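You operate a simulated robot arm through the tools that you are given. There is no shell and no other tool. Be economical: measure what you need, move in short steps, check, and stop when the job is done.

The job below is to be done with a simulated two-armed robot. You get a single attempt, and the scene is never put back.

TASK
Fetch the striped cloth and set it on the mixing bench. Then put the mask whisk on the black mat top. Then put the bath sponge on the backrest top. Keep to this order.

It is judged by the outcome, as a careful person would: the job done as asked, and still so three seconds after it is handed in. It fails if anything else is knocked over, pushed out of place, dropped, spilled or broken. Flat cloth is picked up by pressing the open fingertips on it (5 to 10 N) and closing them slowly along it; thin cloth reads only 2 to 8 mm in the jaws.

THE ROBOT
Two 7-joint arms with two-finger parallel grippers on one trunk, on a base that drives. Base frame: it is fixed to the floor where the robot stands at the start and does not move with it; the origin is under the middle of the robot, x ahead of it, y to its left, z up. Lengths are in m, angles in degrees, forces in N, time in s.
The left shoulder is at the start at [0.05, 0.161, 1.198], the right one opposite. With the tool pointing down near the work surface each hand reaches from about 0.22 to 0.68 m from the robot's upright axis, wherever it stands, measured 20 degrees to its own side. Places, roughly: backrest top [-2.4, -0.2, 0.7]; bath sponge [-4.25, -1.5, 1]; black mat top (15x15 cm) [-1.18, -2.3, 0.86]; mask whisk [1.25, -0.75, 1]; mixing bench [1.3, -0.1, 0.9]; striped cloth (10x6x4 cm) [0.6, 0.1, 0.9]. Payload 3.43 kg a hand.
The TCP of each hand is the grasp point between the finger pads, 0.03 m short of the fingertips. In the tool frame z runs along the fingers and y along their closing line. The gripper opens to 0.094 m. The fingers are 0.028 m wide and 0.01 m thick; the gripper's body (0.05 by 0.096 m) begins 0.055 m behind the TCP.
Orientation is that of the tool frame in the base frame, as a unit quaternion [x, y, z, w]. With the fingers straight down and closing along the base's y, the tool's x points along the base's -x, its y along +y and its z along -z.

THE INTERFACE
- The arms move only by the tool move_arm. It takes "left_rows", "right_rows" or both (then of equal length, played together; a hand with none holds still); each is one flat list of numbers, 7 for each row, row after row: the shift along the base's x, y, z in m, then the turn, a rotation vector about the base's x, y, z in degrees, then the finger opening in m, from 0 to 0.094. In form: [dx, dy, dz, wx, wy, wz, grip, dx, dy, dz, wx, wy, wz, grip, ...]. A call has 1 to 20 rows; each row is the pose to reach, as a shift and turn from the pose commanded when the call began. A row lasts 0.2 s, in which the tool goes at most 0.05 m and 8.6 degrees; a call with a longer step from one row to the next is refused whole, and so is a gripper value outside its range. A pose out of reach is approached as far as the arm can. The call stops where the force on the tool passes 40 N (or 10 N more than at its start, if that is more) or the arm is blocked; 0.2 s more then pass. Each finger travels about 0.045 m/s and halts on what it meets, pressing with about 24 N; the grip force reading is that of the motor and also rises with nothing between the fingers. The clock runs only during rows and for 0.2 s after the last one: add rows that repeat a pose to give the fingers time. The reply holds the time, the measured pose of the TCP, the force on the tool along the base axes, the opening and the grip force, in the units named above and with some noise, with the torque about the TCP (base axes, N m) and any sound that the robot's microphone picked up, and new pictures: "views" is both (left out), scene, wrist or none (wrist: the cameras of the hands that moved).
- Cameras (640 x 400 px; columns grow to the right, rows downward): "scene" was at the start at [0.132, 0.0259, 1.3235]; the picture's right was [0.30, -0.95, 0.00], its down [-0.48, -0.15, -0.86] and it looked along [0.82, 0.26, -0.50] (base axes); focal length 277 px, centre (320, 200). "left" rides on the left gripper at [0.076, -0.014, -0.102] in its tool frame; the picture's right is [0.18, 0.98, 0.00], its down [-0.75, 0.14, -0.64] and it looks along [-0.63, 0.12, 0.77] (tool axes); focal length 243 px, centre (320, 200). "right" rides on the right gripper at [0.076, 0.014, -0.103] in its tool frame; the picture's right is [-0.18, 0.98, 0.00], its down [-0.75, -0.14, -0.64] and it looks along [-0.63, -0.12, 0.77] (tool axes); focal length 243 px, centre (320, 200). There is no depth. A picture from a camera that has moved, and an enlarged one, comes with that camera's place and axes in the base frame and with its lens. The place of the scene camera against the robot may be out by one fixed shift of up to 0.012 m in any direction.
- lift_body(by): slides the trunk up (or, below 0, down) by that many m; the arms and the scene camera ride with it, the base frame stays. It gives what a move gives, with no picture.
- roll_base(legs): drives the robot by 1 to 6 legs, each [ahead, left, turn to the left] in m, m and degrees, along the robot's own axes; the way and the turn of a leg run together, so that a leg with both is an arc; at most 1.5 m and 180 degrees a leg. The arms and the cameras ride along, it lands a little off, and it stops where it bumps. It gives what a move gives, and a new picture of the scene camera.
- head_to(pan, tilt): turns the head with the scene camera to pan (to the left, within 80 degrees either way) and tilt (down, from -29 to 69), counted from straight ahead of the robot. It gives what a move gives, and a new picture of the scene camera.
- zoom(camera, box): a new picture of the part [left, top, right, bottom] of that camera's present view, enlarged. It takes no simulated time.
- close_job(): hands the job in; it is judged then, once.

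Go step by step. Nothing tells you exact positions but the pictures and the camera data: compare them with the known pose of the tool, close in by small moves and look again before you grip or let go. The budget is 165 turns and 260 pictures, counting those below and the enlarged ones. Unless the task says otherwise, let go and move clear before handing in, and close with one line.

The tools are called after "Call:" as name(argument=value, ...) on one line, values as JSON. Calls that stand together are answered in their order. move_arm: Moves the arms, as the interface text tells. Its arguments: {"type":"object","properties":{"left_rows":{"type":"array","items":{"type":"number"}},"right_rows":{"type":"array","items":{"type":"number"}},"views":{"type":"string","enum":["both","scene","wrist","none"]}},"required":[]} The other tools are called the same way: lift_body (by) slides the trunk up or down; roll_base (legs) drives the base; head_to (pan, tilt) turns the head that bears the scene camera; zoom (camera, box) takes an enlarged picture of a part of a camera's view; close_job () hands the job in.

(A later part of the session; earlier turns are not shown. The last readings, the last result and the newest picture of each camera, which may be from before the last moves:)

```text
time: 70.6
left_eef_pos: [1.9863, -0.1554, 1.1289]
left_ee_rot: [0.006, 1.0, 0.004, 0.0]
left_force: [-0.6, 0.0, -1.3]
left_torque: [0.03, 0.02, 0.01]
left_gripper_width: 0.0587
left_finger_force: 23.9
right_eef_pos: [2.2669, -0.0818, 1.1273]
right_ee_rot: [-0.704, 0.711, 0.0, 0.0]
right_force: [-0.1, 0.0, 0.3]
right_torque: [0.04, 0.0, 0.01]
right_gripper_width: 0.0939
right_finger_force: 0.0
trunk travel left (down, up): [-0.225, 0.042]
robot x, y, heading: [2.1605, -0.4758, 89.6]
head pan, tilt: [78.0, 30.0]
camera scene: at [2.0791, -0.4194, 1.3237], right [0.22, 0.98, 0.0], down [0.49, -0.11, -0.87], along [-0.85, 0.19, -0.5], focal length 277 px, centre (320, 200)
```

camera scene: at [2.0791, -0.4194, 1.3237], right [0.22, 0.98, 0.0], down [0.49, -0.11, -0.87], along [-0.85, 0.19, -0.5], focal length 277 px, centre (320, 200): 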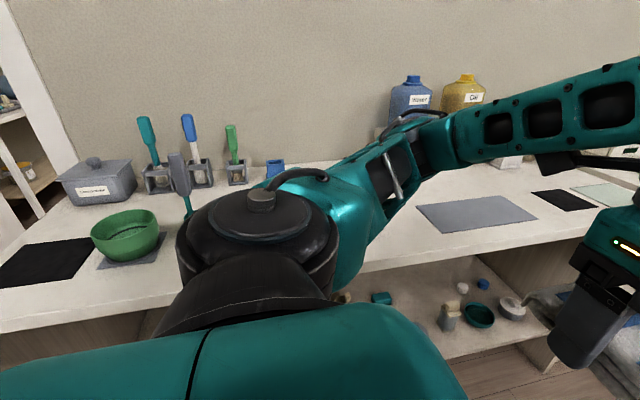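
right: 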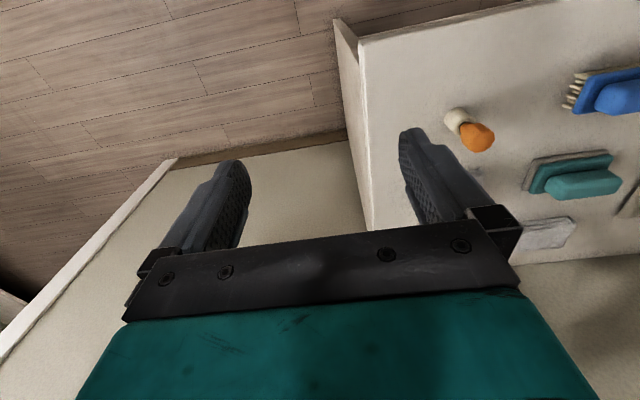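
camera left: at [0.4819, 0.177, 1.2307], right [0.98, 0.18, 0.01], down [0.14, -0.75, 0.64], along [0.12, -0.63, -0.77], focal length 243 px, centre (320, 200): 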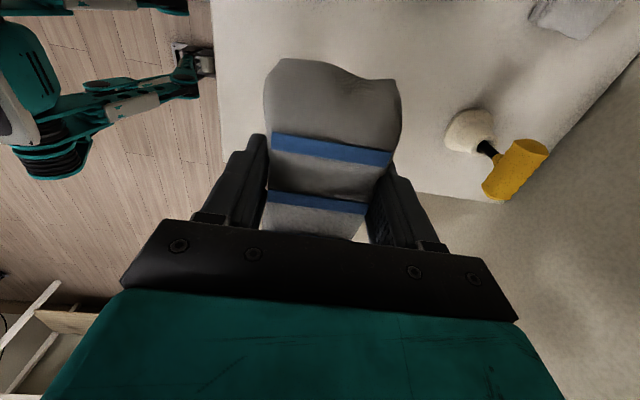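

I see the bench with a black mat, green bowl, and several tools in holders (one is probably the whisk), and empty-looking bench further left of the arm. Turning to face it to see clearly.

Call:
roll_base(legs=[[0.4, 0, 0], [0, 0, 90]])

Call:
head_to(pan=0, tilt=25)

Call:
head_to(pan=45, tilt=25)

```text
time: 76.9
left_eef_pos: [1.8453, -0.2631, 1.1286]
left_ee_rot: [0.709, -0.705, -0.002, 0.002]
left_force: [0.5, 1.1, -0.4]
left_torque: [0.0, 0.01, 0.0]
left_gripper_width: 0.0584
left_finger_force: 23.6
right_eef_pos: [1.7655, 0.0169, 1.1271]
right_ee_rot: [1.0, 0.003, 0.0, 0.0]
right_force: [-0.8, 0.5, -0.8]
right_torque: [0.04, 0.02, 0.02]
right_gripper_width: 0.094
right_finger_force: 0.0
trunk travel left (down, up): [-0.225, 0.042]
robot x, y, heading: [2.1645, -0.0823, -179.6]
head pan, tilt: [78.0, 30.0]
camera scene: at [2.1117, -0.1731, 1.3237], right [-0.98, 0.2, 0.0], down [0.1, 0.49, -0.87], along [-0.18, -0.85, -0.5], focal length 277 px, centre (320, 200)
```

scene: 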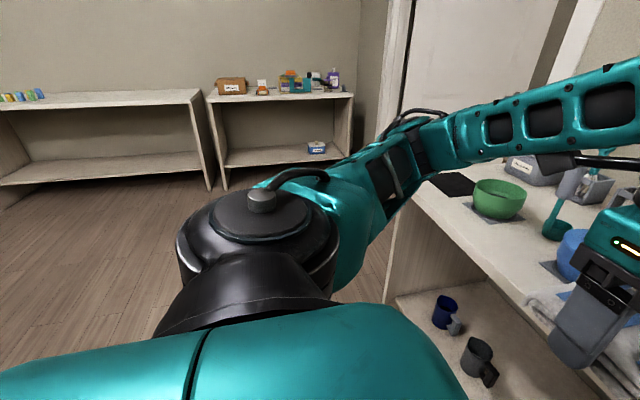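

```text
time: 78.4
left_eef_pos: [1.8453, -0.263, 1.1281]
left_ee_rot: [0.709, -0.705, -0.003, 0.002]
left_force: [0.7, 0.6, -0.2]
left_torque: [-0.01, -0.03, 0.03]
left_gripper_width: 0.0586
left_finger_force: 23.5
right_eef_pos: [1.7667, 0.018, 1.1267]
right_ee_rot: [1.0, 0.002, 0.0, 0.0]
right_force: [0.4, 0.5, 0.2]
right_torque: [-0.01, -0.02, 0.03]
right_gripper_width: 0.094
right_finger_force: 0.1
trunk travel left (down, up): [-0.225, 0.042]
robot x, y, heading: [2.1654, -0.0837, -179.5]
head pan, tilt: [0.0, 25.0]
camera scene: at [2.0378, -0.0851, 1.3316], right [-0.01, 1.0, 0.0], down [0.42, 0.0, -0.91], along [-0.91, -0.01, -0.42], focal length 277 px, centre (320, 200)
```

scene: 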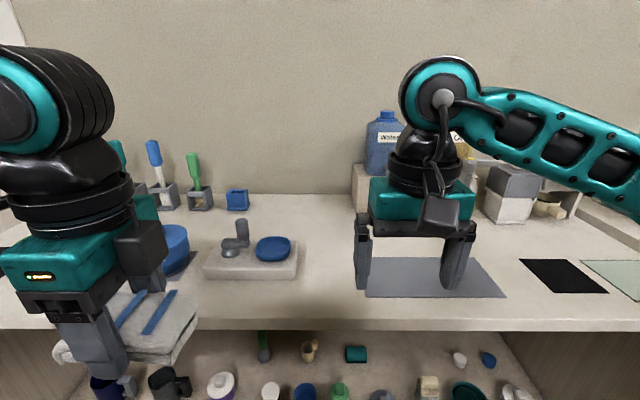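

```text
time: 79.6
left_eef_pos: [1.8454, -0.2632, 1.1295]
left_ee_rot: [0.708, -0.706, -0.002, 0.003]
left_force: [-0.4, -0.5, -0.5]
left_torque: [-0.04, 0.0, -0.02]
left_gripper_width: 0.0588
left_finger_force: 23.7
right_eef_pos: [1.767, 0.0178, 1.1274]
right_ee_rot: [1.0, 0.002, 0.0, 0.0]
right_force: [0.4, 0.3, 0.3]
right_torque: [0.02, 0.0, 0.02]
right_gripper_width: 0.0942
right_finger_force: 0.0
trunk travel left (down, up): [-0.225, 0.042]
robot x, y, heading: [2.1659, -0.082, -179.7]
head pan, tilt: [45.0, 25.0]
camera scene: at [2.0651, -0.1499, 1.3316], right [-0.71, 0.7, 0.0], down [0.3, 0.3, -0.91], along [-0.64, -0.64, -0.42], focal length 277 px, centre (320, 200)
```

scene: 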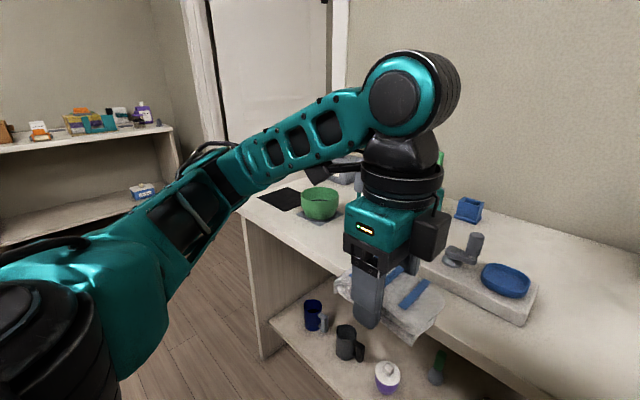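

The bench's free spot is between the scale (y<-0.13) and the grey mat (y>0.01), behind them at about [1.39, -0.03]. I shift the base so the left hand can reach it.

Call:
roll_base(legs=[[0.12, -0.17, 0]])

Call:
head_to(pan=5, tilt=32)

```text
time: 81.2
left_eef_pos: [1.7232, -0.0955, 1.1299]
left_ee_rot: [0.709, -0.705, -0.002, 0.001]
left_force: [-1.2, 0.8, -0.7]
left_torque: [-0.01, -0.03, 0.02]
left_gripper_width: 0.0585
left_finger_force: 24.0
right_eef_pos: [1.6461, 0.1855, 1.1272]
right_ee_rot: [1.0, 0.002, 0.001, 0.001]
right_force: [0.0, -0.2, -0.6]
right_torque: [-0.05, -0.04, 0.0]
right_gripper_width: 0.0939
right_finger_force: 0.0
trunk travel left (down, up): [-0.225, 0.042]
robot x, y, heading: [2.0452, 0.0851, -179.5]
head pan, tilt: [45.0, 25.0]
camera scene: at [1.9444, 0.0181, 1.3316], right [-0.71, 0.7, 0.0], down [0.3, 0.3, -0.91], along [-0.64, -0.65, -0.42], focal length 277 px, centre (320, 200)
```

scene: 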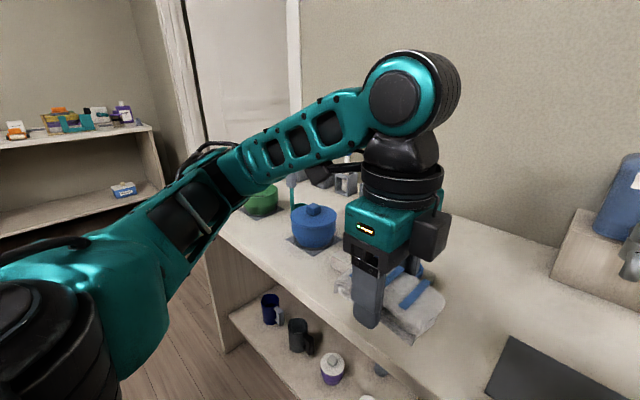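

```text
time: 82.3
left_eef_pos: [1.7237, -0.0954, 1.1304]
left_ee_rot: [0.709, -0.706, -0.002, 0.002]
left_force: [-0.2, -0.4, -0.5]
left_torque: [0.02, -0.01, 0.01]
left_gripper_width: 0.0587
left_finger_force: 24.1
right_eef_pos: [1.6455, 0.1844, 1.127]
right_ee_rot: [1.0, 0.002, 0.0, -0.001]
right_force: [0.2, 0.1, -0.7]
right_torque: [-0.02, 0.03, 0.02]
right_gripper_width: 0.0939
right_finger_force: 0.0
trunk travel left (down, up): [-0.225, 0.042]
robot x, y, heading: [2.0454, 0.0836, -179.5]
head pan, tilt: [5.0, 32.0]
camera scene: at [1.9204, 0.0746, 1.3205], right [-0.09, 1.0, 0.0], down [0.53, 0.05, -0.85], along [-0.84, -0.08, -0.53], focal length 277 px, centre (320, 200)
```

scene: 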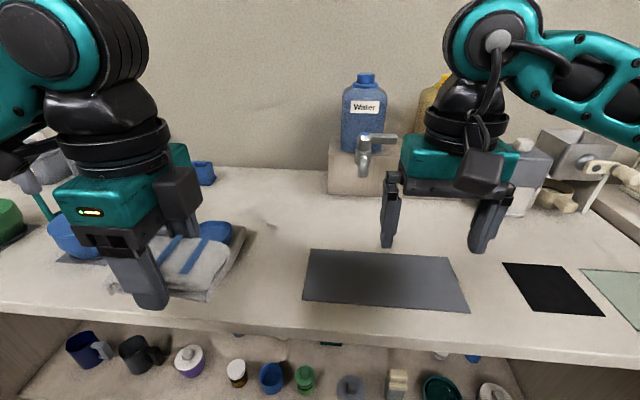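

Moving the cloth gently over the free spot [1.39, -0.04].

Call:
move_arm(left_rows=[-0.008, 0.001, 0, 0, 0, 0, 0.04, -0.022, 0.004, 0, 0, 0, 0, 0.04, -0.04, 0.007, 0, 0, 0, 0, 0.04, -0.06, 0.01, 0, 0, 0, 0, 0.04, -0.08, 0.013, 0, 0, 0, 0, 0.04, -0.1, 0.016, 0, 0, 0, 0, 0.04, -0.12, 0.02, 0, 0, 0, 0, 0.04, -0.14, 0.023, 0, 0, 0, 0, 0.04, -0.16, 0.026, 0, 0, 0, 0, 0.04, -0.18, 0.03, 0, 0, 0, 0, 0.04, -0.2, 0.033, 0, 0, 0, 0, 0.04, -0.22, 0.036, 0, 0, 0, 0, 0.04, -0.24, 0.04, 0, 0, 0, 0, 0.04, -0.26, 0.043, 0, 0, 0, 0, 0.04, -0.28, 0.047, 0, 0, 0, 0, 0.04, -0.3, 0.05, 0, 0, 0, 0, 0.04, -0.317, 0.053, 0, 0, 0, 0, 0.04, -0.328, 0.055, 0, 0, 0, 0, 0.04, -0.334, 0.055, 0, 0, 0, 0, 0.04], views="none")

Call:
move_arm(left_rows=[0, 0, -0.006, 0, 0, 0, 0.04, 0, 0, -0.018, 0, 0, 0, 0.04, 0, 0, -0.034, 0, 0, 0, 0.04, 0, 0, -0.05, 0, 0, 0, 0.04, 0, 0, -0.066, 0, 0, 0, 0.04, 0, 0, -0.082, 0, 0, 0, 0.04, 0, 0, -0.098, 0, 0, 0, 0.04, 0, 0, -0.114, 0, 0, 0, 0.04, 0, 0, -0.13, 0, 0, 0, 0.04, 0, 0, -0.143, 0, 0, 0, 0.04, 0, 0, -0.152, 0, 0, 0, 0.04, 0, 0, -0.158, 0, 0, 0, 0.04])

```text
time: 86.3
left_eef_pos: [1.4135, -0.0467, 1.1279]
left_ee_rot: [0.709, -0.705, -0.002, 0.003]
left_force: [0.0, -0.4, -0.4]
left_torque: [0.0, -0.01, -0.01]
left_gripper_width: 0.0585
left_finger_force: 24.2
left hand out of reach, approached as far as the arm can: row 17, 18, 19
right_eef_pos: [1.6461, 0.1847, 1.1267]
right_ee_rot: [1.0, 0.003, 0.001, 0.0]
right_force: [-0.6, -0.5, -0.4]
right_torque: [0.0, 0.0, -0.01]
right_gripper_width: 0.0937
right_finger_force: 0.1
trunk travel left (down, up): [-0.225, 0.042]
robot x, y, heading: [2.0418, 0.0875, -179.4]
head pan, tilt: [5.0, 32.0]
```

```text
time: 88.9
left_eef_pos: [1.4142, -0.047, 0.9678]
left_ee_rot: [0.709, -0.705, -0.003, 0.003]
left_force: [0.3, 0.0, 1.2]
left_torque: [-0.02, 0.0, -0.01]
left_gripper_width: 0.0589
left_finger_force: 24.1
right_eef_pos: [1.6464, 0.1843, 1.1272]
right_ee_rot: [1.0, 0.002, 0.0, 0.0]
right_force: [-0.1, -0.5, 0.2]
right_torque: [-0.02, -0.01, 0.02]
right_gripper_width: 0.094
right_finger_force: 0.1
trunk travel left (down, up): [-0.225, 0.042]
robot x, y, heading: [2.043, 0.0835, -179.5]
head pan, tilt: [5.0, 32.0]
camera scene: at [1.9203, 0.0748, 1.3205], right [-0.09, 1.0, 0.0], down [0.53, 0.05, -0.85], along [-0.84, -0.08, -0.53], focal length 277 px, centre (320, 200)
camera left: at [1.4298, -0.1225, 1.07], right [-0.98, -0.19, 0.01], down [-0.14, 0.75, 0.64], along [-0.13, 0.63, -0.77], focal length 243 px, centre (320, 200)
```

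scene: 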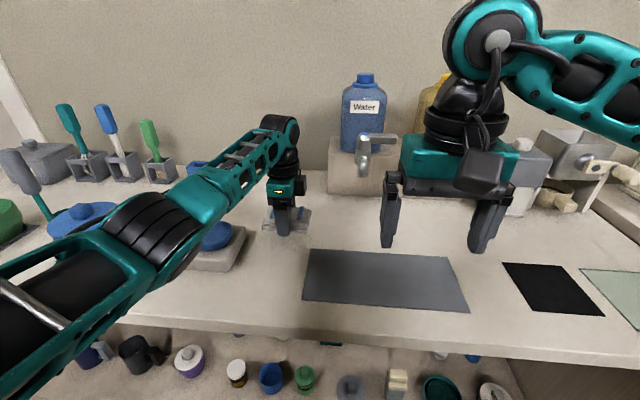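
left: 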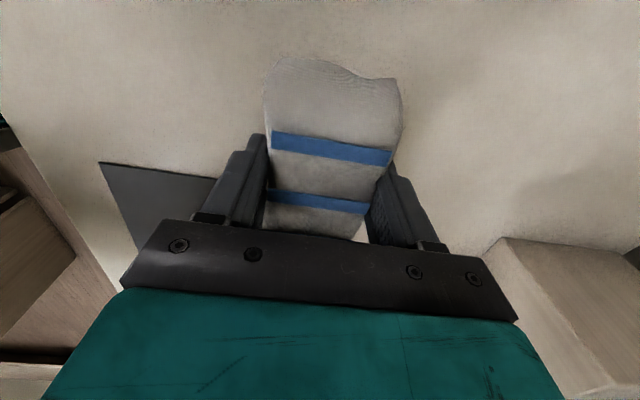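

The spot is free on all sides. Lowering the last 3 cm.

Call:
move_arm(left_rows=[0, 0, -0.01, 0, 0, 0, 0.04, 0, 0, -0.02, 0, 0, 0, 0.04, 0, 0, -0.026, 0, 0, 0, 0.04, 0, 0, -0.031, 0, 0, 0, 0.04, 0, 0, -0.034, 0, 0, 0, 0.04, 0, 0, -0.034, 0, 0, 0, 0.04], views="wrist")

```text
time: 90.3
left_eef_pos: [1.414, -0.0458, 0.9329]
left_ee_rot: [0.709, -0.705, -0.002, 0.003]
left_force: [0.6, 0.6, 0.0]
left_torque: [0.02, 0.0, 0.02]
left_gripper_width: 0.0585
left_finger_force: 24.3
right_eef_pos: [1.6462, 0.1847, 1.1274]
right_ee_rot: [1.0, 0.003, 0.0, 0.0]
right_force: [-1.6, -0.2, 0.0]
right_torque: [-0.03, 0.04, 0.01]
right_gripper_width: 0.0939
right_finger_force: 0.0
trunk travel left (down, up): [-0.225, 0.042]
robot x, y, heading: [2.0429, 0.0829, -179.9]
head pan, tilt: [5.0, 32.0]
camera left: at [1.4299, -0.1218, 1.0349], right [-0.98, -0.19, 0.01], down [-0.14, 0.75, 0.64], along [-0.13, 0.63, -0.77], focal length 243 px, centre (320, 200)
```

left: 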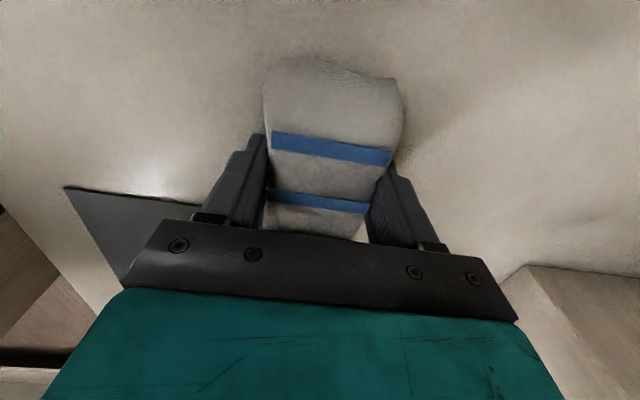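

No contact yet; continuing in millimetre steps.

Call:
move_arm(left_rows=[0, 0, -0.002, 0, 0, 0, 0.04, 0, 0, -0.004, 0, 0, 0, 0.04, 0, 0, -0.004, 0, 0, 0, 0.04], views="none")

```text
time: 91.1
left_eef_pos: [1.4144, -0.0469, 0.931]
left_ee_rot: [0.709, -0.705, -0.002, 0.003]
left_force: [1.0, 0.2, 3.8]
left_torque: [0.0, -0.13, -0.01]
left_gripper_width: 0.0589
left_finger_force: 24.1
right_eef_pos: [1.6462, 0.1852, 1.1269]
right_ee_rot: [1.0, 0.003, 0.0, 0.0]
right_force: [0.5, 0.1, -0.2]
right_torque: [0.01, -0.04, -0.01]
right_gripper_width: 0.0942
right_finger_force: 0.1
trunk travel left (down, up): [-0.225, 0.042]
robot x, y, heading: [2.0447, 0.0885, -179.7]
head pan, tilt: [5.0, 32.0]
```

Contact with the bench (3.8 N). Opening, then rising straight up.

Call:
move_arm(left_rows=[0, 0, 0.001, 0, 0, 0, 0.06, 0, 0, 0.001, 0, 0, 0, 0.075, 0, 0, 0.001, 0, 0, 0, 0.09, 0, 0, 0.001, 0, 0, 0, 0.094, 0, 0, 0.001, 0, 0, 0, 0.094, 0, 0, 0.02, 0, 0, 0, 0.094, 0, 0, 0.05, 0, 0, 0, 0.094, 0, 0, 0.09, 0, 0, 0, 0.094, 0, 0, 0.13, 0, 0, 0, 0.094, 0, 0, 0.17, 0, 0, 0, 0.094, 0, 0, 0.2, 0, 0, 0, 0.094])

```text
time: 93.5
left_eef_pos: [1.4184, -0.0449, 1.1299]
left_ee_rot: [0.709, -0.705, -0.001, 0.002]
left_force: [-0.2, 0.2, -0.9]
left_torque: [0.02, 0.0, 0.02]
left_gripper_width: 0.0939
left_finger_force: 0.1
right_eef_pos: [1.6464, 0.1854, 1.1257]
right_ee_rot: [1.0, 0.002, -0.001, 0.001]
right_force: [0.8, 0.2, -1.1]
right_torque: [-0.01, 0.02, -0.01]
right_gripper_width: 0.094
right_finger_force: 0.0
trunk travel left (down, up): [-0.225, 0.042]
robot x, y, heading: [2.0442, 0.0862, -179.4]
head pan, tilt: [5.0, 32.0]
camera scene: at [1.9208, 0.075, 1.3205], right [-0.09, 1.0, 0.0], down [0.53, 0.05, -0.85], along [-0.84, -0.08, -0.53], focal length 277 px, centre (320, 200)
camera left: at [1.4331, -0.1216, 1.2318], right [-0.98, -0.19, 0.01], down [-0.14, 0.75, 0.64], along [-0.13, 0.63, -0.77], focal length 243 px, centre (320, 200)
```

scene: 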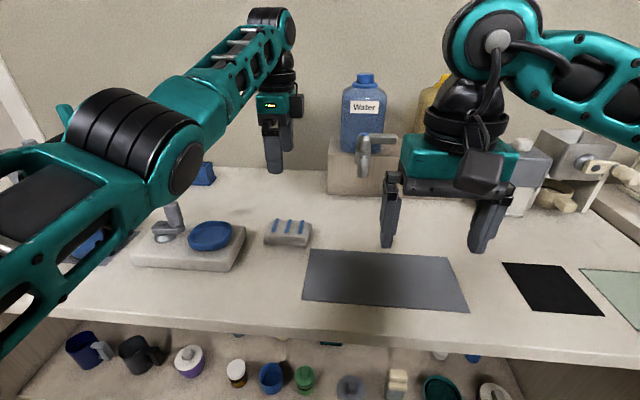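
left: 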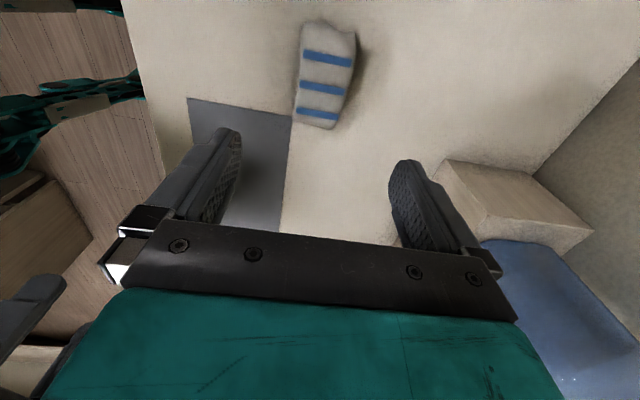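

The striped cloth lies on the mixing bench. Now I retract the left hand and move along the bench to look at the tools for the mask whisk.

Call:
move_arm(left_rows=[0.04, -0.01, 0.01, 0, 0, 0, 0.094, 0.08, -0.02, 0.02, 0, 0, 0, 0.094, 0.12, -0.03, 0.03, 0, 0, 0, 0.094, 0.16, -0.04, 0.04, 0, 0, 0, 0.094, 0.2, -0.05, 0.05, 0, 0, 0, 0.094, 0.24, -0.05, 0.05, 0, 0, 0, 0.094, 0.28, -0.05, 0.05, 0, 0, 0, 0.094, 0.31, -0.05, 0.05, 0, 0, 0, 0.094], views="none")

Call:
roll_base(legs=[[-0.12, 0, 0], [0, 0.8, 0]])

Call:
head_to(pan=0, tilt=28)

```text
time: 95.3
left_eef_pos: [1.7261, -0.0967, 1.1803]
left_ee_rot: [0.708, -0.706, -0.002, 0.002]
left_force: [0.5, 0.2, -0.3]
left_torque: [-0.01, -0.02, 0.0]
left_gripper_width: 0.0941
left_finger_force: 0.0
right_eef_pos: [1.6474, 0.1851, 1.1267]
right_ee_rot: [1.0, 0.003, -0.001, -0.001]
right_force: [0.0, -0.3, 0.1]
right_torque: [-0.02, 0.03, -0.01]
right_gripper_width: 0.0939
right_finger_force: 0.0
trunk travel left (down, up): [-0.225, 0.042]
robot x, y, heading: [2.0421, 0.0866, -179.6]
head pan, tilt: [5.0, 32.0]
```

```text
time: 100.4
left_eef_pos: [1.8457, -0.891, 1.1792]
left_ee_rot: [-0.707, 0.707, 0.002, -0.002]
left_force: [0.0, -0.4, 0.7]
left_torque: [-0.03, 0.0, 0.05]
left_gripper_width: 0.0941
left_finger_force: 0.1
right_eef_pos: [1.7689, -0.6086, 1.1265]
right_ee_rot: [1.0, 0.0, 0.0, 0.0]
right_force: [0.5, 0.4, 0.4]
right_torque: [-0.02, -0.02, 0.0]
right_gripper_width: 0.094
right_finger_force: 0.1
trunk travel left (down, up): [-0.225, 0.042]
robot x, y, heading: [2.1668, -0.7117, -180.1]
head pan, tilt: [5.0, 32.0]
camera scene: at [2.0427, -0.7201, 1.3205], right [-0.09, 1.0, 0.0], down [0.53, 0.05, -0.85], along [-0.84, -0.07, -0.53], focal length 277 px, centre (320, 200)
```

scene: 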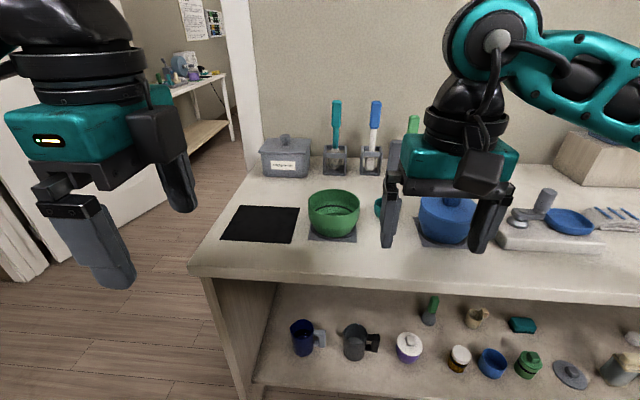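

```text
time: 101.0
left_eef_pos: [1.847, -0.8903, 1.1811]
left_ee_rot: [0.707, -0.707, -0.002, 0.003]
left_force: [1.1, 1.2, 0.3]
left_torque: [0.02, -0.03, -0.01]
left_gripper_width: 0.094
left_finger_force: 0.0
right_eef_pos: [1.7685, -0.6087, 1.1277]
right_ee_rot: [1.0, 0.0, 0.0, 0.0]
right_force: [-0.4, -0.6, -0.8]
right_torque: [-0.03, 0.01, 0.0]
right_gripper_width: 0.0942
right_finger_force: 0.0
trunk travel left (down, up): [-0.225, 0.042]
robot x, y, heading: [2.1674, -0.7115, -180.0]
head pan, tilt: [0.0, 28.0]
camera scene: at [2.0407, -0.712, 1.3268], right [0.0, 1.0, 0.0], down [0.47, 0.0, -0.88], along [-0.88, 0.0, -0.47], focal length 277 px, centre (320, 200)
```

scene: 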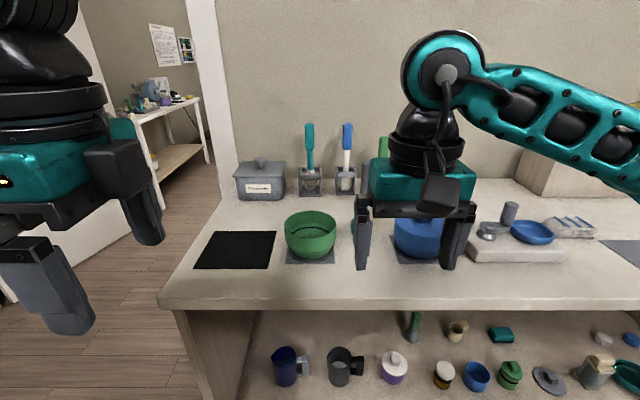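

Zooming in on the tools in their holders.

Call:
zoom(camera="scene", box=[280, 110, 400, 210])

Call:
head_to(pan=20, tilt=28)

```text
4.00 times, centred on (340, 160) of scene
camera zoom: at [2.0407, -0.712, 1.3268], right [0.0, 1.0, 0.0], down [0.47, 0.0, -0.88], along [-0.88, 0.0, -0.47], focal length 1109 px, centre (240, 360)
```

zoom: 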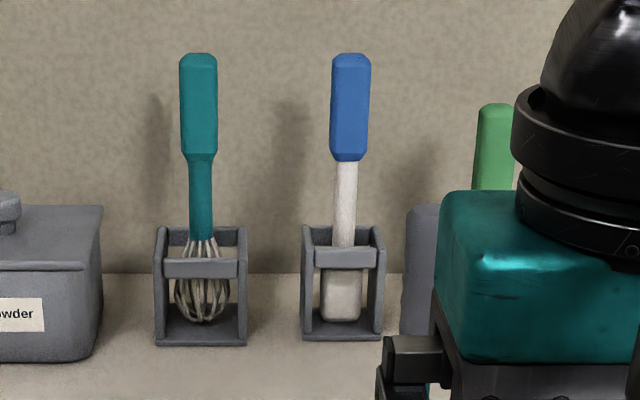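

```text
time: 101.9
left_eef_pos: [1.8466, -0.8908, 1.1798]
left_ee_rot: [0.707, -0.707, -0.002, 0.003]
left_force: [-0.7, -0.2, 0.2]
left_torque: [-0.02, 0.0, 0.0]
left_gripper_width: 0.094
left_finger_force: 0.0
right_eef_pos: [1.769, -0.6095, 1.1268]
right_ee_rot: [1.0, 0.0, 0.0, 0.0]
right_force: [0.4, 0.2, 0.1]
right_torque: [-0.01, 0.02, 0.01]
right_gripper_width: 0.0939
right_finger_force: 0.2
trunk travel left (down, up): [-0.225, 0.042]
robot x, y, heading: [2.1625, -0.7133, -180.0]
head pan, tilt: [20.0, 28.0]
camera scene: at [2.0462, -0.7431, 1.3268], right [-0.34, 0.94, 0.0], down [0.44, 0.16, -0.88], along [-0.83, -0.3, -0.47], focal length 277 px, centre (320, 200)
```

scene: 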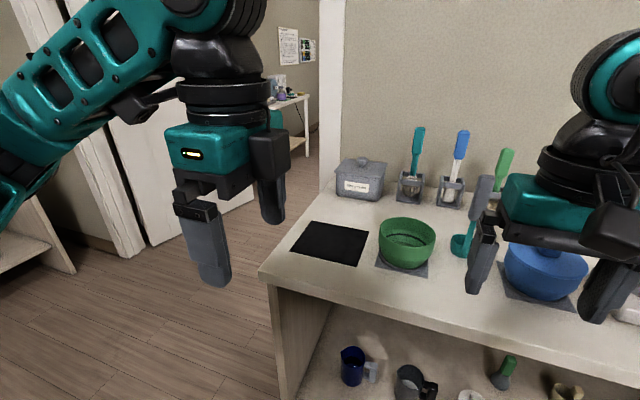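

The teal whisk stands upright in a holder at about [1.18, -0.746], handle z 1.05–1.13 — the mask whisk. Reaching it needs a nearly horizontal left hand from the front; first I square the left wrist and pull the right hand back.

Call:
move_arm(left_rows=[0, 0, 0, 0, 0, 8.2, 0.094, 0, 0, 0, 0, 0, 16.4, 0.094, 0, 0, 0, 0, 0, 24.6, 0.094, 0, 0, 0, 0, 0, 32.8, 0.094, 0, 0, 0, 0, 0, 41, 0.094, 0, 0, 0, 0, 0, 49.2, 0.094, 0, 0, 0, 0, 0, 57.4, 0.094, 0, 0, 0, 0, 0, 65.6, 0.094, 0, 0, 0, 0, 0, 73.8, 0.094, 0, 0, 0, 0, 0, 82, 0.094, 0, 0, 0, 0, 0, 90, 0.094], right_rows=[0.02, 0, 0.01, 0, 0, 0, 0.094, 0.04, 0, 0.02, 0, 0, 0, 0.094, 0.06, 0.01, 0.03, 0, 0, 0, 0.094, 0.08, 0.02, 0.04, 0, 0, 0, 0.094, 0.1, 0.03, 0.05, 0, 0, 0, 0.094, 0.12, 0.04, 0.05, 0, 0, 0, 0.094, 0.12, 0.05, 0.05, 0, 0, 0, 0.094, 0.12, 0.06, 0.05, 0, 0, 0, 0.094, 0.12, 0.07, 0.05, 0, 0, 0, 0.094, 0.12, 0.08, 0.05, 0, 0, 0, 0.094, 0.12, 0.08, 0.05, 0, 0, 0, 0.094], views="none")

Call:
roll_base(legs=[[0.16, -0.143, 0]])

```text
time: 104.3
left_eef_pos: [1.8459, -0.8906, 1.1798]
left_ee_rot: [1.0, 0.002, 0.0, 0.003]
left_force: [0.8, 0.3, 0.1]
left_torque: [0.0, 0.01, -0.02]
left_gripper_width: 0.0939
left_finger_force: 0.0
right_eef_pos: [1.8888, -0.5278, 1.1766]
right_ee_rot: [1.0, 0.0, -0.001, 0.0]
right_force: [0.3, -0.1, -0.5]
right_torque: [0.01, -0.03, 0.05]
right_gripper_width: 0.0939
right_finger_force: 0.1
trunk travel left (down, up): [-0.225, 0.042]
robot x, y, heading: [2.168, -0.7103, -180.1]
head pan, tilt: [20.0, 28.0]
```

```text
time: 105.9
left_eef_pos: [1.6845, -0.7439, 1.1801]
left_ee_rot: [1.0, 0.0, 0.0, 0.003]
left_force: [0.0, 0.5, 0.6]
left_torque: [-0.01, 0.04, -0.02]
left_gripper_width: 0.0941
left_finger_force: 0.0
right_eef_pos: [1.7291, -0.3824, 1.1767]
right_ee_rot: [1.0, 0.0, 0.0, 0.002]
right_force: [-0.3, -0.3, -0.1]
right_torque: [-0.02, 0.0, 0.0]
right_gripper_width: 0.0939
right_finger_force: 0.1
trunk travel left (down, up): [-0.225, 0.042]
robot x, y, heading: [2.0007, -0.5622, -180.0]
head pan, tilt: [20.0, 28.0]
camera scene: at [1.8848, -0.597, 1.3268], right [-0.34, 0.94, 0.0], down [0.44, 0.16, -0.88], along [-0.83, -0.3, -0.47], focal length 277 px, centre (320, 200)
```

scene: 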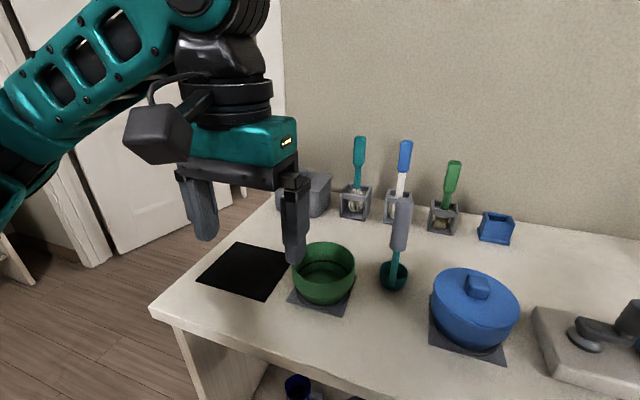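

Clear view: whisk handle at about [1.16, -0.745], its top at z≈1.126. Pitching the left hand up toward horizontal while advancing above the items.

Call:
move_arm(left_rows=[-0.026, 0, 0.003, 0, 8.3, 0, 0.094, -0.052, 0, 0.006, 0, 16.6, 0, 0.094, -0.078, 0, 0.01, 0, 25, 0, 0.094, -0.104, 0, 0.013, 0, 33.3, 0, 0.094, -0.13, 0, 0.016, 0, 41.6, 0, 0.094, -0.156, 0, 0.02, 0, 50, 0, 0.094, -0.182, 0, 0.02, 0, 58.3, 0, 0.094, -0.208, 0, 0.02, 0, 66.6, 0, 0.094, -0.234, 0, 0.02, 0, 75, 0, 0.094])

```text
time: 107.9
left_eef_pos: [1.4496, -0.7431, 1.202]
left_ee_rot: [0.793, 0.001, -0.609, 0.003]
left_force: [-0.1, 0.0, 0.2]
left_torque: [0.0, 0.0, 0.0]
left_gripper_width: 0.0939
left_finger_force: 0.0
right_eef_pos: [1.7294, -0.3823, 1.1766]
right_ee_rot: [1.0, 0.0, 0.0, 0.001]
right_force: [0.2, 0.2, 0.2]
right_torque: [-0.01, 0.0, 0.01]
right_gripper_width: 0.0938
right_finger_force: 0.0
trunk travel left (down, up): [-0.225, 0.042]
robot x, y, heading: [2.0086, -0.5683, -180.1]
head pan, tilt: [20.0, 28.0]
camera scene: at [1.885, -0.5975, 1.3268], right [-0.34, 0.94, 0.0], down [0.44, 0.16, -0.88], along [-0.83, -0.3, -0.47], focal length 277 px, centre (320, 200)
camera left: at [1.5688, -0.7281, 1.1529], right [0.05, -0.98, -0.18], down [0.43, -0.14, 0.89], along [-0.9, -0.12, 0.41], focal length 243 px, centre (320, 200)
```

scene: 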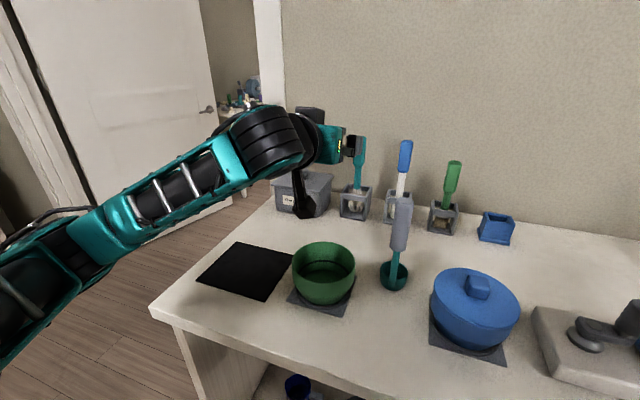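
left: 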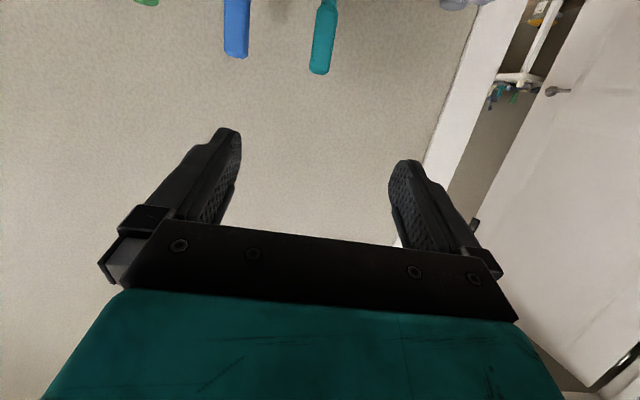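

Whisk lines up at y≈-0.745, top z≈1.13. Advancing to x=1.27, then lowering to z=1.09.

Call:
move_arm(left_rows=[-0.036, 0, 0, 0, 0, 0, 0.094, -0.072, 0, 0, 0, 0, 0, 0.094, -0.108, 0, 0, 0, 0, 0, 0.094, -0.144, 0, 0, 0, 0, 0, 0.094, -0.18, -0.001, -0.02, 0, 0, 0, 0.094, -0.18, -0.002, -0.05, 0, 0, 0, 0.094, -0.18, -0.002, -0.08, 0, 0, 0, 0.094, -0.18, -0.002, -0.105, 0, 0, 0, 0.094])

```text
time: 109.7
left_eef_pos: [1.2695, -0.7473, 1.0954]
left_ee_rot: [0.793, 0.002, -0.609, 0.002]
left_force: [0.0, -0.2, 0.1]
left_torque: [0.01, 0.0, 0.0]
left_gripper_width: 0.0938
left_finger_force: 0.0
right_eef_pos: [1.7285, -0.3815, 1.1766]
right_ee_rot: [1.0, 0.0, 0.0, 0.001]
right_force: [-0.4, -0.4, 0.5]
right_torque: [-0.01, 0.02, -0.01]
right_gripper_width: 0.0936
right_finger_force: 0.0
trunk travel left (down, up): [-0.225, 0.042]
robot x, y, heading: [2.0093, -0.5668, -179.9]
head pan, tilt: [20.0, 28.0]
camera scene: at [1.8853, -0.5976, 1.3269], right [-0.34, 0.94, 0.0], down [0.44, 0.16, -0.88], along [-0.83, -0.3, -0.47], focal length 277 px, centre (320, 200)
camera left: at [1.3872, -0.7319, 1.0475], right [0.05, -0.98, -0.18], down [0.43, -0.14, 0.89], along [-0.9, -0.12, 0.41], focal length 243 px, centre (320, 200)
```

scene: 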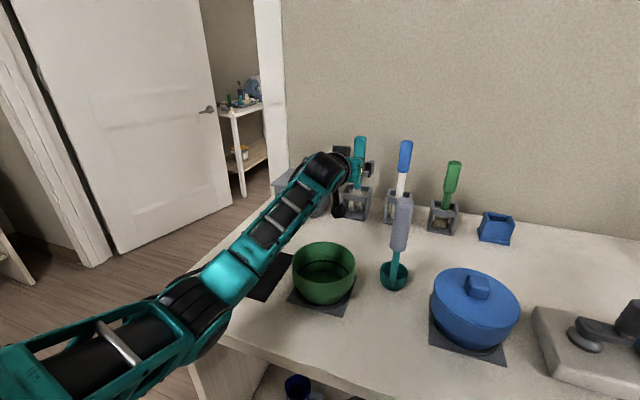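
left: 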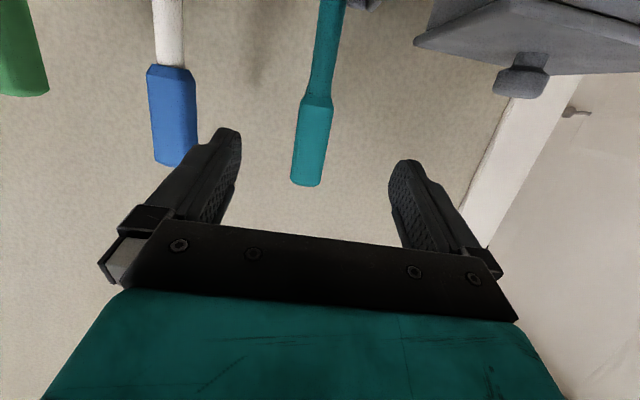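

Handle sits at y≈-0.743, x≈1.17. Moving in so it lies between the pads.

Call:
move_arm(left_rows=[-0.02, 0.002, 0, 0, 0, 0, 0.094, -0.04, 0.004, 0, 0, 0, 0, 0.094, -0.06, 0.004, 0, 0, 0, 0, 0.094, -0.08, 0.004, 0, 0, 0, 0, 0.094, -0.096, 0.004, 0, 0, 0, 0, 0.094])

```text
time: 110.9
left_eef_pos: [1.1773, -0.7402, 1.0953]
left_ee_rot: [0.793, 0.002, -0.61, 0.002]
left_force: [-0.4, -1.4, 0.0]
left_torque: [-0.02, -0.01, 0.0]
left_gripper_width: 0.0941
left_finger_force: 0.0
right_eef_pos: [1.7286, -0.3825, 1.1769]
right_ee_rot: [1.0, 0.001, -0.001, 0.0]
right_force: [0.2, 0.6, -0.4]
right_torque: [0.01, -0.01, 0.03]
right_gripper_width: 0.094
right_finger_force: 0.1
trunk travel left (down, up): [-0.225, 0.042]
robot x, y, heading: [2.0022, -0.5663, -180.2]
head pan, tilt: [20.0, 28.0]
camera scene: at [1.8856, -0.5972, 1.3268], right [-0.34, 0.94, 0.0], down [0.44, 0.16, -0.88], along [-0.83, -0.3, -0.47], focal length 277 px, centre (320, 200)
camera left: at [1.2957, -0.7265, 1.0478], right [0.05, -0.98, -0.18], down [0.43, -0.14, 0.89], along [-0.9, -0.12, 0.41], focal length 243 px, centre (320, 200)
```

scene: 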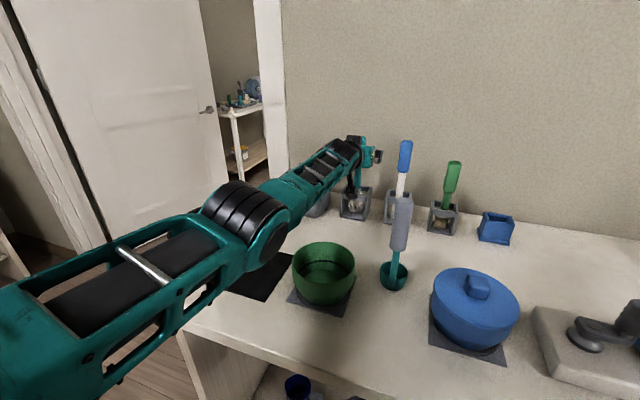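
left: 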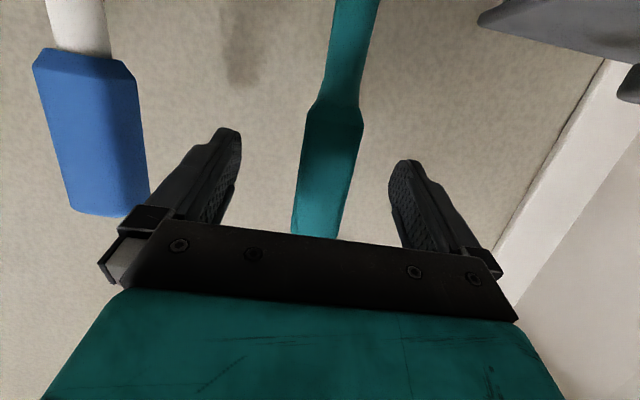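

Handle is centred between the pads. Closing.

Call:
move_arm(left_rows=[-0.006, 0, 0, 0, 0, 0, 0.08, -0.006, 0, 0, 0, 0, 0, 0.06, -0.006, 0, 0, 0, 0, 0, 0.045, -0.006, 0, 0, 0, 0, 0, 0.03, -0.006, 0, 0, 0, 0, 0, 0.015, -0.006, 0, 0, 0, 0, 0, 0.01, -0.006, 0, 0, 0, 0, 0, 0.01])

```text
time: 112.5
left_eef_pos: [1.1786, -0.7435, 1.0956]
left_ee_rot: [0.793, 0.002, -0.609, 0.003]
left_force: [-0.1, 0.3, -0.1]
left_torque: [0.02, 0.03, -0.01]
left_gripper_width: 0.0333
left_finger_force: 23.9
left hand out of reach, approached as far as the arm can: row 1, 2, 3, 4, 5, 6, 7
right_eef_pos: [1.7284, -0.3831, 1.1777]
right_ee_rot: [1.0, 0.0, 0.0, 0.0]
right_force: [-0.5, 0.6, -0.1]
right_torque: [0.0, 0.0, 0.0]
right_gripper_width: 0.094
right_finger_force: 0.1
trunk travel left (down, up): [-0.225, 0.042]
robot x, y, heading: [2.0044, -0.5643, -180.1]
head pan, tilt: [20.0, 28.0]
camera scene: at [1.8854, -0.5975, 1.3268], right [-0.34, 0.94, 0.0], down [0.44, 0.16, -0.88], along [-0.83, -0.3, -0.47], focal length 277 px, centre (320, 200)
camera left: at [1.2957, -0.7274, 1.0472], right [0.05, -0.98, -0.18], down [0.43, -0.14, 0.89], along [-0.9, -0.12, 0.41], focal length 243 px, centre (320, 200)
```

scene: 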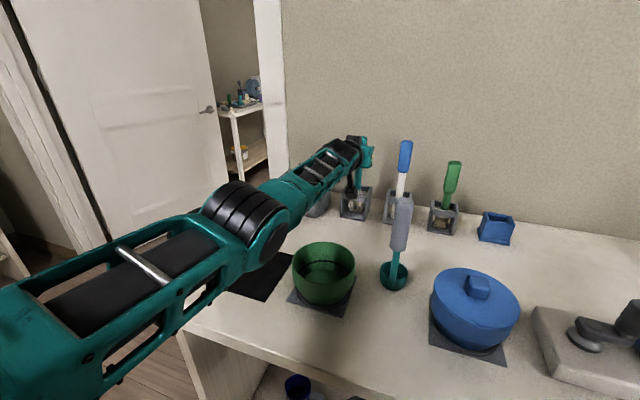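
left: 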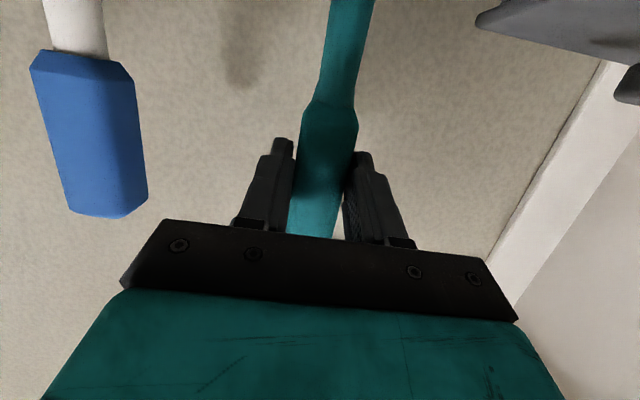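

Gripped (33 mm). Lifting straight up, first with the trunk, then with the arm.

Call:
lift_body(by=0.04)

Call:
move_arm(left_rows=[0, 0, 0.006, 0, 0, 0, 0.01, 0, 0, 0.016, 0, 0, 0, 0.01, 0, 0, 0.028, 0, 0, 0, 0.01, 0, 0, 0.04, 0, 0, 0, 0.01, 0, 0, 0.052, 0, 0, 0, 0.01, 0, 0, 0.064, 0, 0, 0, 0.01, 0, 0, 0.076, 0, 0, 0, 0.01, 0, 0, 0.088, 0, 0, 0, 0.01, 0, 0, 0.094, 0, 0, 0, 0.01])

```text
time: 113.4
left_eef_pos: [1.1765, -0.7419, 1.1358]
left_ee_rot: [0.793, 0.002, -0.609, 0.003]
left_force: [-0.3, -0.2, -1.0]
left_torque: [-0.01, -0.01, 0.02]
left_gripper_width: 0.0336
left_finger_force: 24.2
right_eef_pos: [1.7279, -0.3841, 1.2167]
right_ee_rot: [1.0, 0.0, -0.001, 0.0]
right_force: [-0.1, -0.2, 0.9]
right_torque: [0.0, 0.02, -0.02]
right_gripper_width: 0.0942
right_finger_force: 0.1
trunk travel left (down, up): [-0.265, 0.002]
robot x, y, heading: [2.0034, -0.5648, -179.7]
head pan, tilt: [20.0, 28.0]
```

```text
time: 115.4
left_eef_pos: [1.1778, -0.7412, 1.2303]
left_ee_rot: [0.794, 0.001, -0.608, 0.002]
left_force: [0.1, -0.3, -0.2]
left_torque: [0.0, 0.01, 0.0]
left_gripper_width: 0.0336
left_finger_force: 24.0
right_eef_pos: [1.7289, -0.384, 1.2172]
right_ee_rot: [1.0, 0.0, 0.001, 0.0]
right_force: [-0.4, -0.1, -0.6]
right_torque: [0.02, 0.04, -0.01]
right_gripper_width: 0.094
right_finger_force: 0.1
trunk travel left (down, up): [-0.265, 0.002]
robot x, y, heading: [2.0068, -0.5633, -180.2]
head pan, tilt: [20.0, 28.0]
camera scene: at [1.8853, -0.5975, 1.3668], right [-0.34, 0.94, 0.0], down [0.44, 0.16, -0.88], along [-0.83, -0.3, -0.47], focal length 277 px, centre (320, 200)
camera left: at [1.2953, -0.7271, 1.1822], right [0.05, -0.98, -0.18], down [0.43, -0.14, 0.89], along [-0.9, -0.12, 0.41], focal length 243 px, centre (320, 200)
```

scene: 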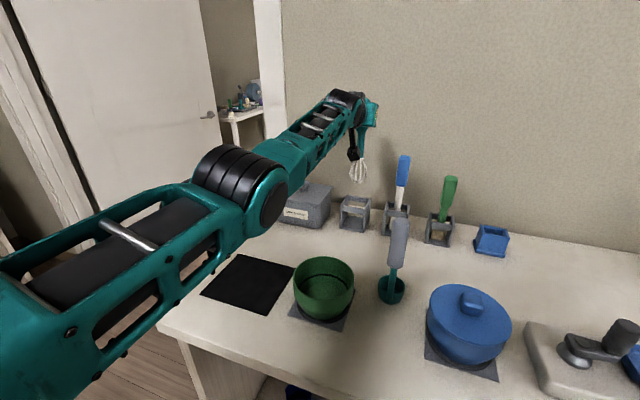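
left: 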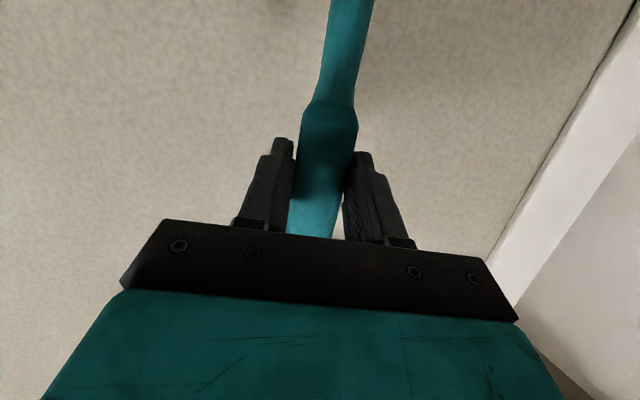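

The whisk is out of its holder (head bottom ≈1.04). Raising a bit more, then backing the base away.

Call:
move_arm(left_rows=[0.004, 0, 0.012, 0, 0, 0, 0.01, 0.01, 0, 0.024, 0, 0, 0, 0.01, 0.018, 0, 0.036, 0, 0, 0, 0.01, 0.026, 0, 0.045, 0, 0, 0, 0.01, 0.034, 0, 0.05, 0, 0, 0, 0.01], views="none")

Call:
roll_base(legs=[[-0.35, 0, 0]])

```text
time: 116.6
left_eef_pos: [1.2116, -0.7415, 1.28]
left_ee_rot: [0.793, 0.002, -0.609, 0.003]
left_force: [-1.0, 1.7, -0.1]
left_torque: [-0.01, -0.07, 0.0]
left_gripper_width: 0.0335
left_finger_force: 23.7
right_eef_pos: [1.7277, -0.3837, 1.2155]
right_ee_rot: [1.0, 0.0, 0.0, 0.0]
right_force: [0.1, 0.2, 0.4]
right_torque: [0.01, 0.02, -0.01]
right_gripper_width: 0.0941
right_finger_force: 0.1
trunk travel left (down, up): [-0.265, 0.002]
robot x, y, heading: [2.0039, -0.5617, -179.8]
head pan, tilt: [20.0, 28.0]
```

```text
time: 118.8
left_eef_pos: [1.5602, -0.7447, 1.2793]
left_ee_rot: [0.793, 0.004, -0.609, 0.005]
left_force: [0.2, -0.6, -0.9]
left_torque: [-0.01, -0.01, 0.01]
left_gripper_width: 0.0337
left_finger_force: 24.1
right_eef_pos: [2.0751, -0.3831, 1.2175]
right_ee_rot: [1.0, 0.002, -0.001, 0.0]
right_force: [-0.1, 1.0, -0.1]
right_torque: [0.03, -0.02, -0.01]
right_gripper_width: 0.094
right_finger_force: 0.2
trunk travel left (down, up): [-0.265, 0.002]
robot x, y, heading: [2.3546, -0.5608, -179.5]
head pan, tilt: [20.0, 28.0]
camera scene: at [2.2328, -0.5971, 1.3669], right [-0.35, 0.94, 0.0], down [0.44, 0.16, -0.88], along [-0.83, -0.31, -0.47], focal length 277 px, centre (320, 200)
```

scene: 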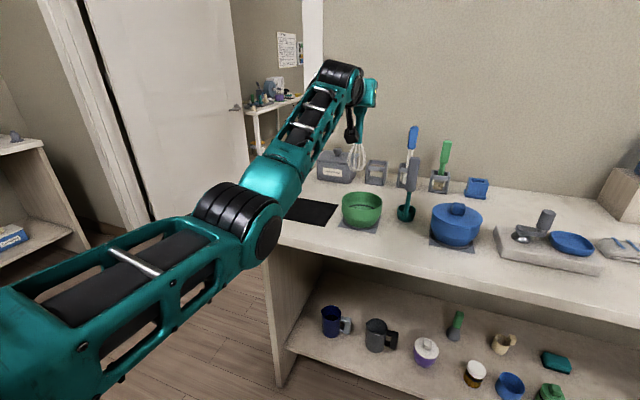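

Retracting the left hand closer to the body for travel.

Call:
move_arm(left_rows=[0.01, 0, 0, 0, 0, 0, 0.01, 0.03, 0, 0, 0, 0, 0, 0.01, 0.055, 0, 0, 0, 0, 0, 0.01, 0.08, 0, 0, 0, 0, 0, 0.01, 0.105, 0, 0, 0, 0, 0, 0.01, 0.13, 0, 0, 0, 0, 0, 0.01, 0.155, 0, 0, 0, 0, 0, 0.01, 0.18, 0, 0, 0, 0, 0, 0.01, 0.205, 0, 0, 0, 0, 0, 0.01, 0.23, 0, 0, 0, 0, 0, 0.01, 0.25, 0, 0, 0, 0, 0, 0.01, 0.265, 0, 0, 0, 0, 0, 0.01, 0.27, 0, 0, 0, 0, 0, 0.01])

```text
time: 121.6
left_eef_pos: [1.8293, -0.7452, 1.278]
left_ee_rot: [0.793, 0.003, -0.609, 0.003]
left_force: [-0.3, -0.1, -0.6]
left_torque: [0.02, 0.01, 0.0]
left_gripper_width: 0.0335
left_finger_force: 24.4
right_eef_pos: [2.0754, -0.3836, 1.2166]
right_ee_rot: [1.0, 0.003, 0.0, 0.0]
right_force: [0.4, -1.2, 0.0]
right_torque: [-0.01, 0.0, 0.01]
right_gripper_width: 0.0939
right_finger_force: 0.1
trunk travel left (down, up): [-0.265, 0.002]
robot x, y, heading: [2.3527, -0.5666, -179.7]
head pan, tilt: [20.0, 28.0]
camera scene: at [2.2323, -0.5971, 1.3668], right [-0.35, 0.94, 0.0], down [0.44, 0.16, -0.88], along [-0.83, -0.31, -0.47], focal length 277 px, centre (320, 200)
camera left: at [1.9473, -0.7292, 1.23], right [0.06, -0.98, -0.18], down [0.43, -0.14, 0.89], along [-0.9, -0.13, 0.41], focal length 243 px, centre (320, 200)
```

scene: 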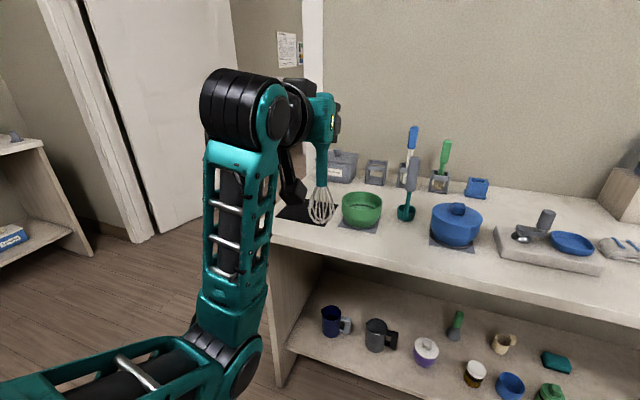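
left: 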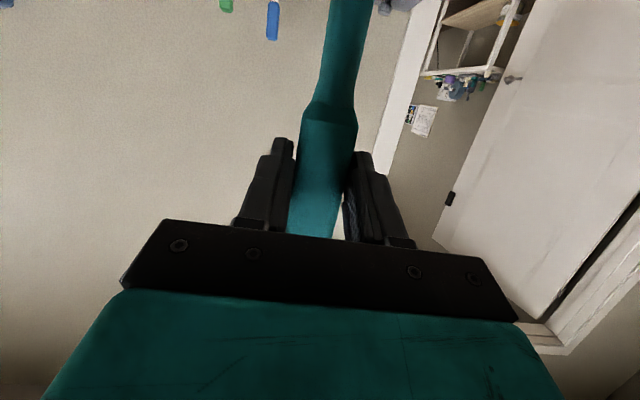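

Whisk held vertically. Strafing left to line up with the doorway (y≈-1.6), then driving through.

Call:
roll_base(legs=[[0, 1.03, 0], [1.4, 0, 0]])

```text
time: 133.6
left_eef_pos: [0.4212, -1.7292, 1.2786]
left_ee_rot: [0.793, -0.016, -0.609, -0.012]
left_force: [0.6, 0.4, -1.1]
left_torque: [0.01, 0.02, 0.01]
left_gripper_width: 0.0333
left_finger_force: 24.0
right_eef_pos: [0.6841, -1.3802, 1.2169]
right_ee_rot: [1.0, -0.022, 0.0, 0.0]
right_force: [-0.1, -0.6, -0.1]
right_torque: [0.01, 0.03, -0.01]
right_gripper_width: 0.0941
right_finger_force: 0.2
trunk travel left (down, up): [-0.265, 0.002]
robot x, y, heading: [0.9545, -1.5762, 177.6]
head pan, tilt: [20.0, 28.0]
camera scene: at [0.8316, -1.6006, 1.3668], right [-0.3, 0.95, 0.0], down [0.45, 0.14, -0.88], along [-0.84, -0.27, -0.47], focal length 277 px, centre (320, 200)
```

scene: 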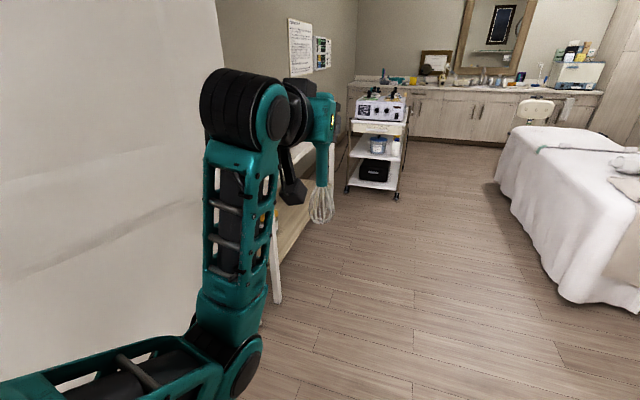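

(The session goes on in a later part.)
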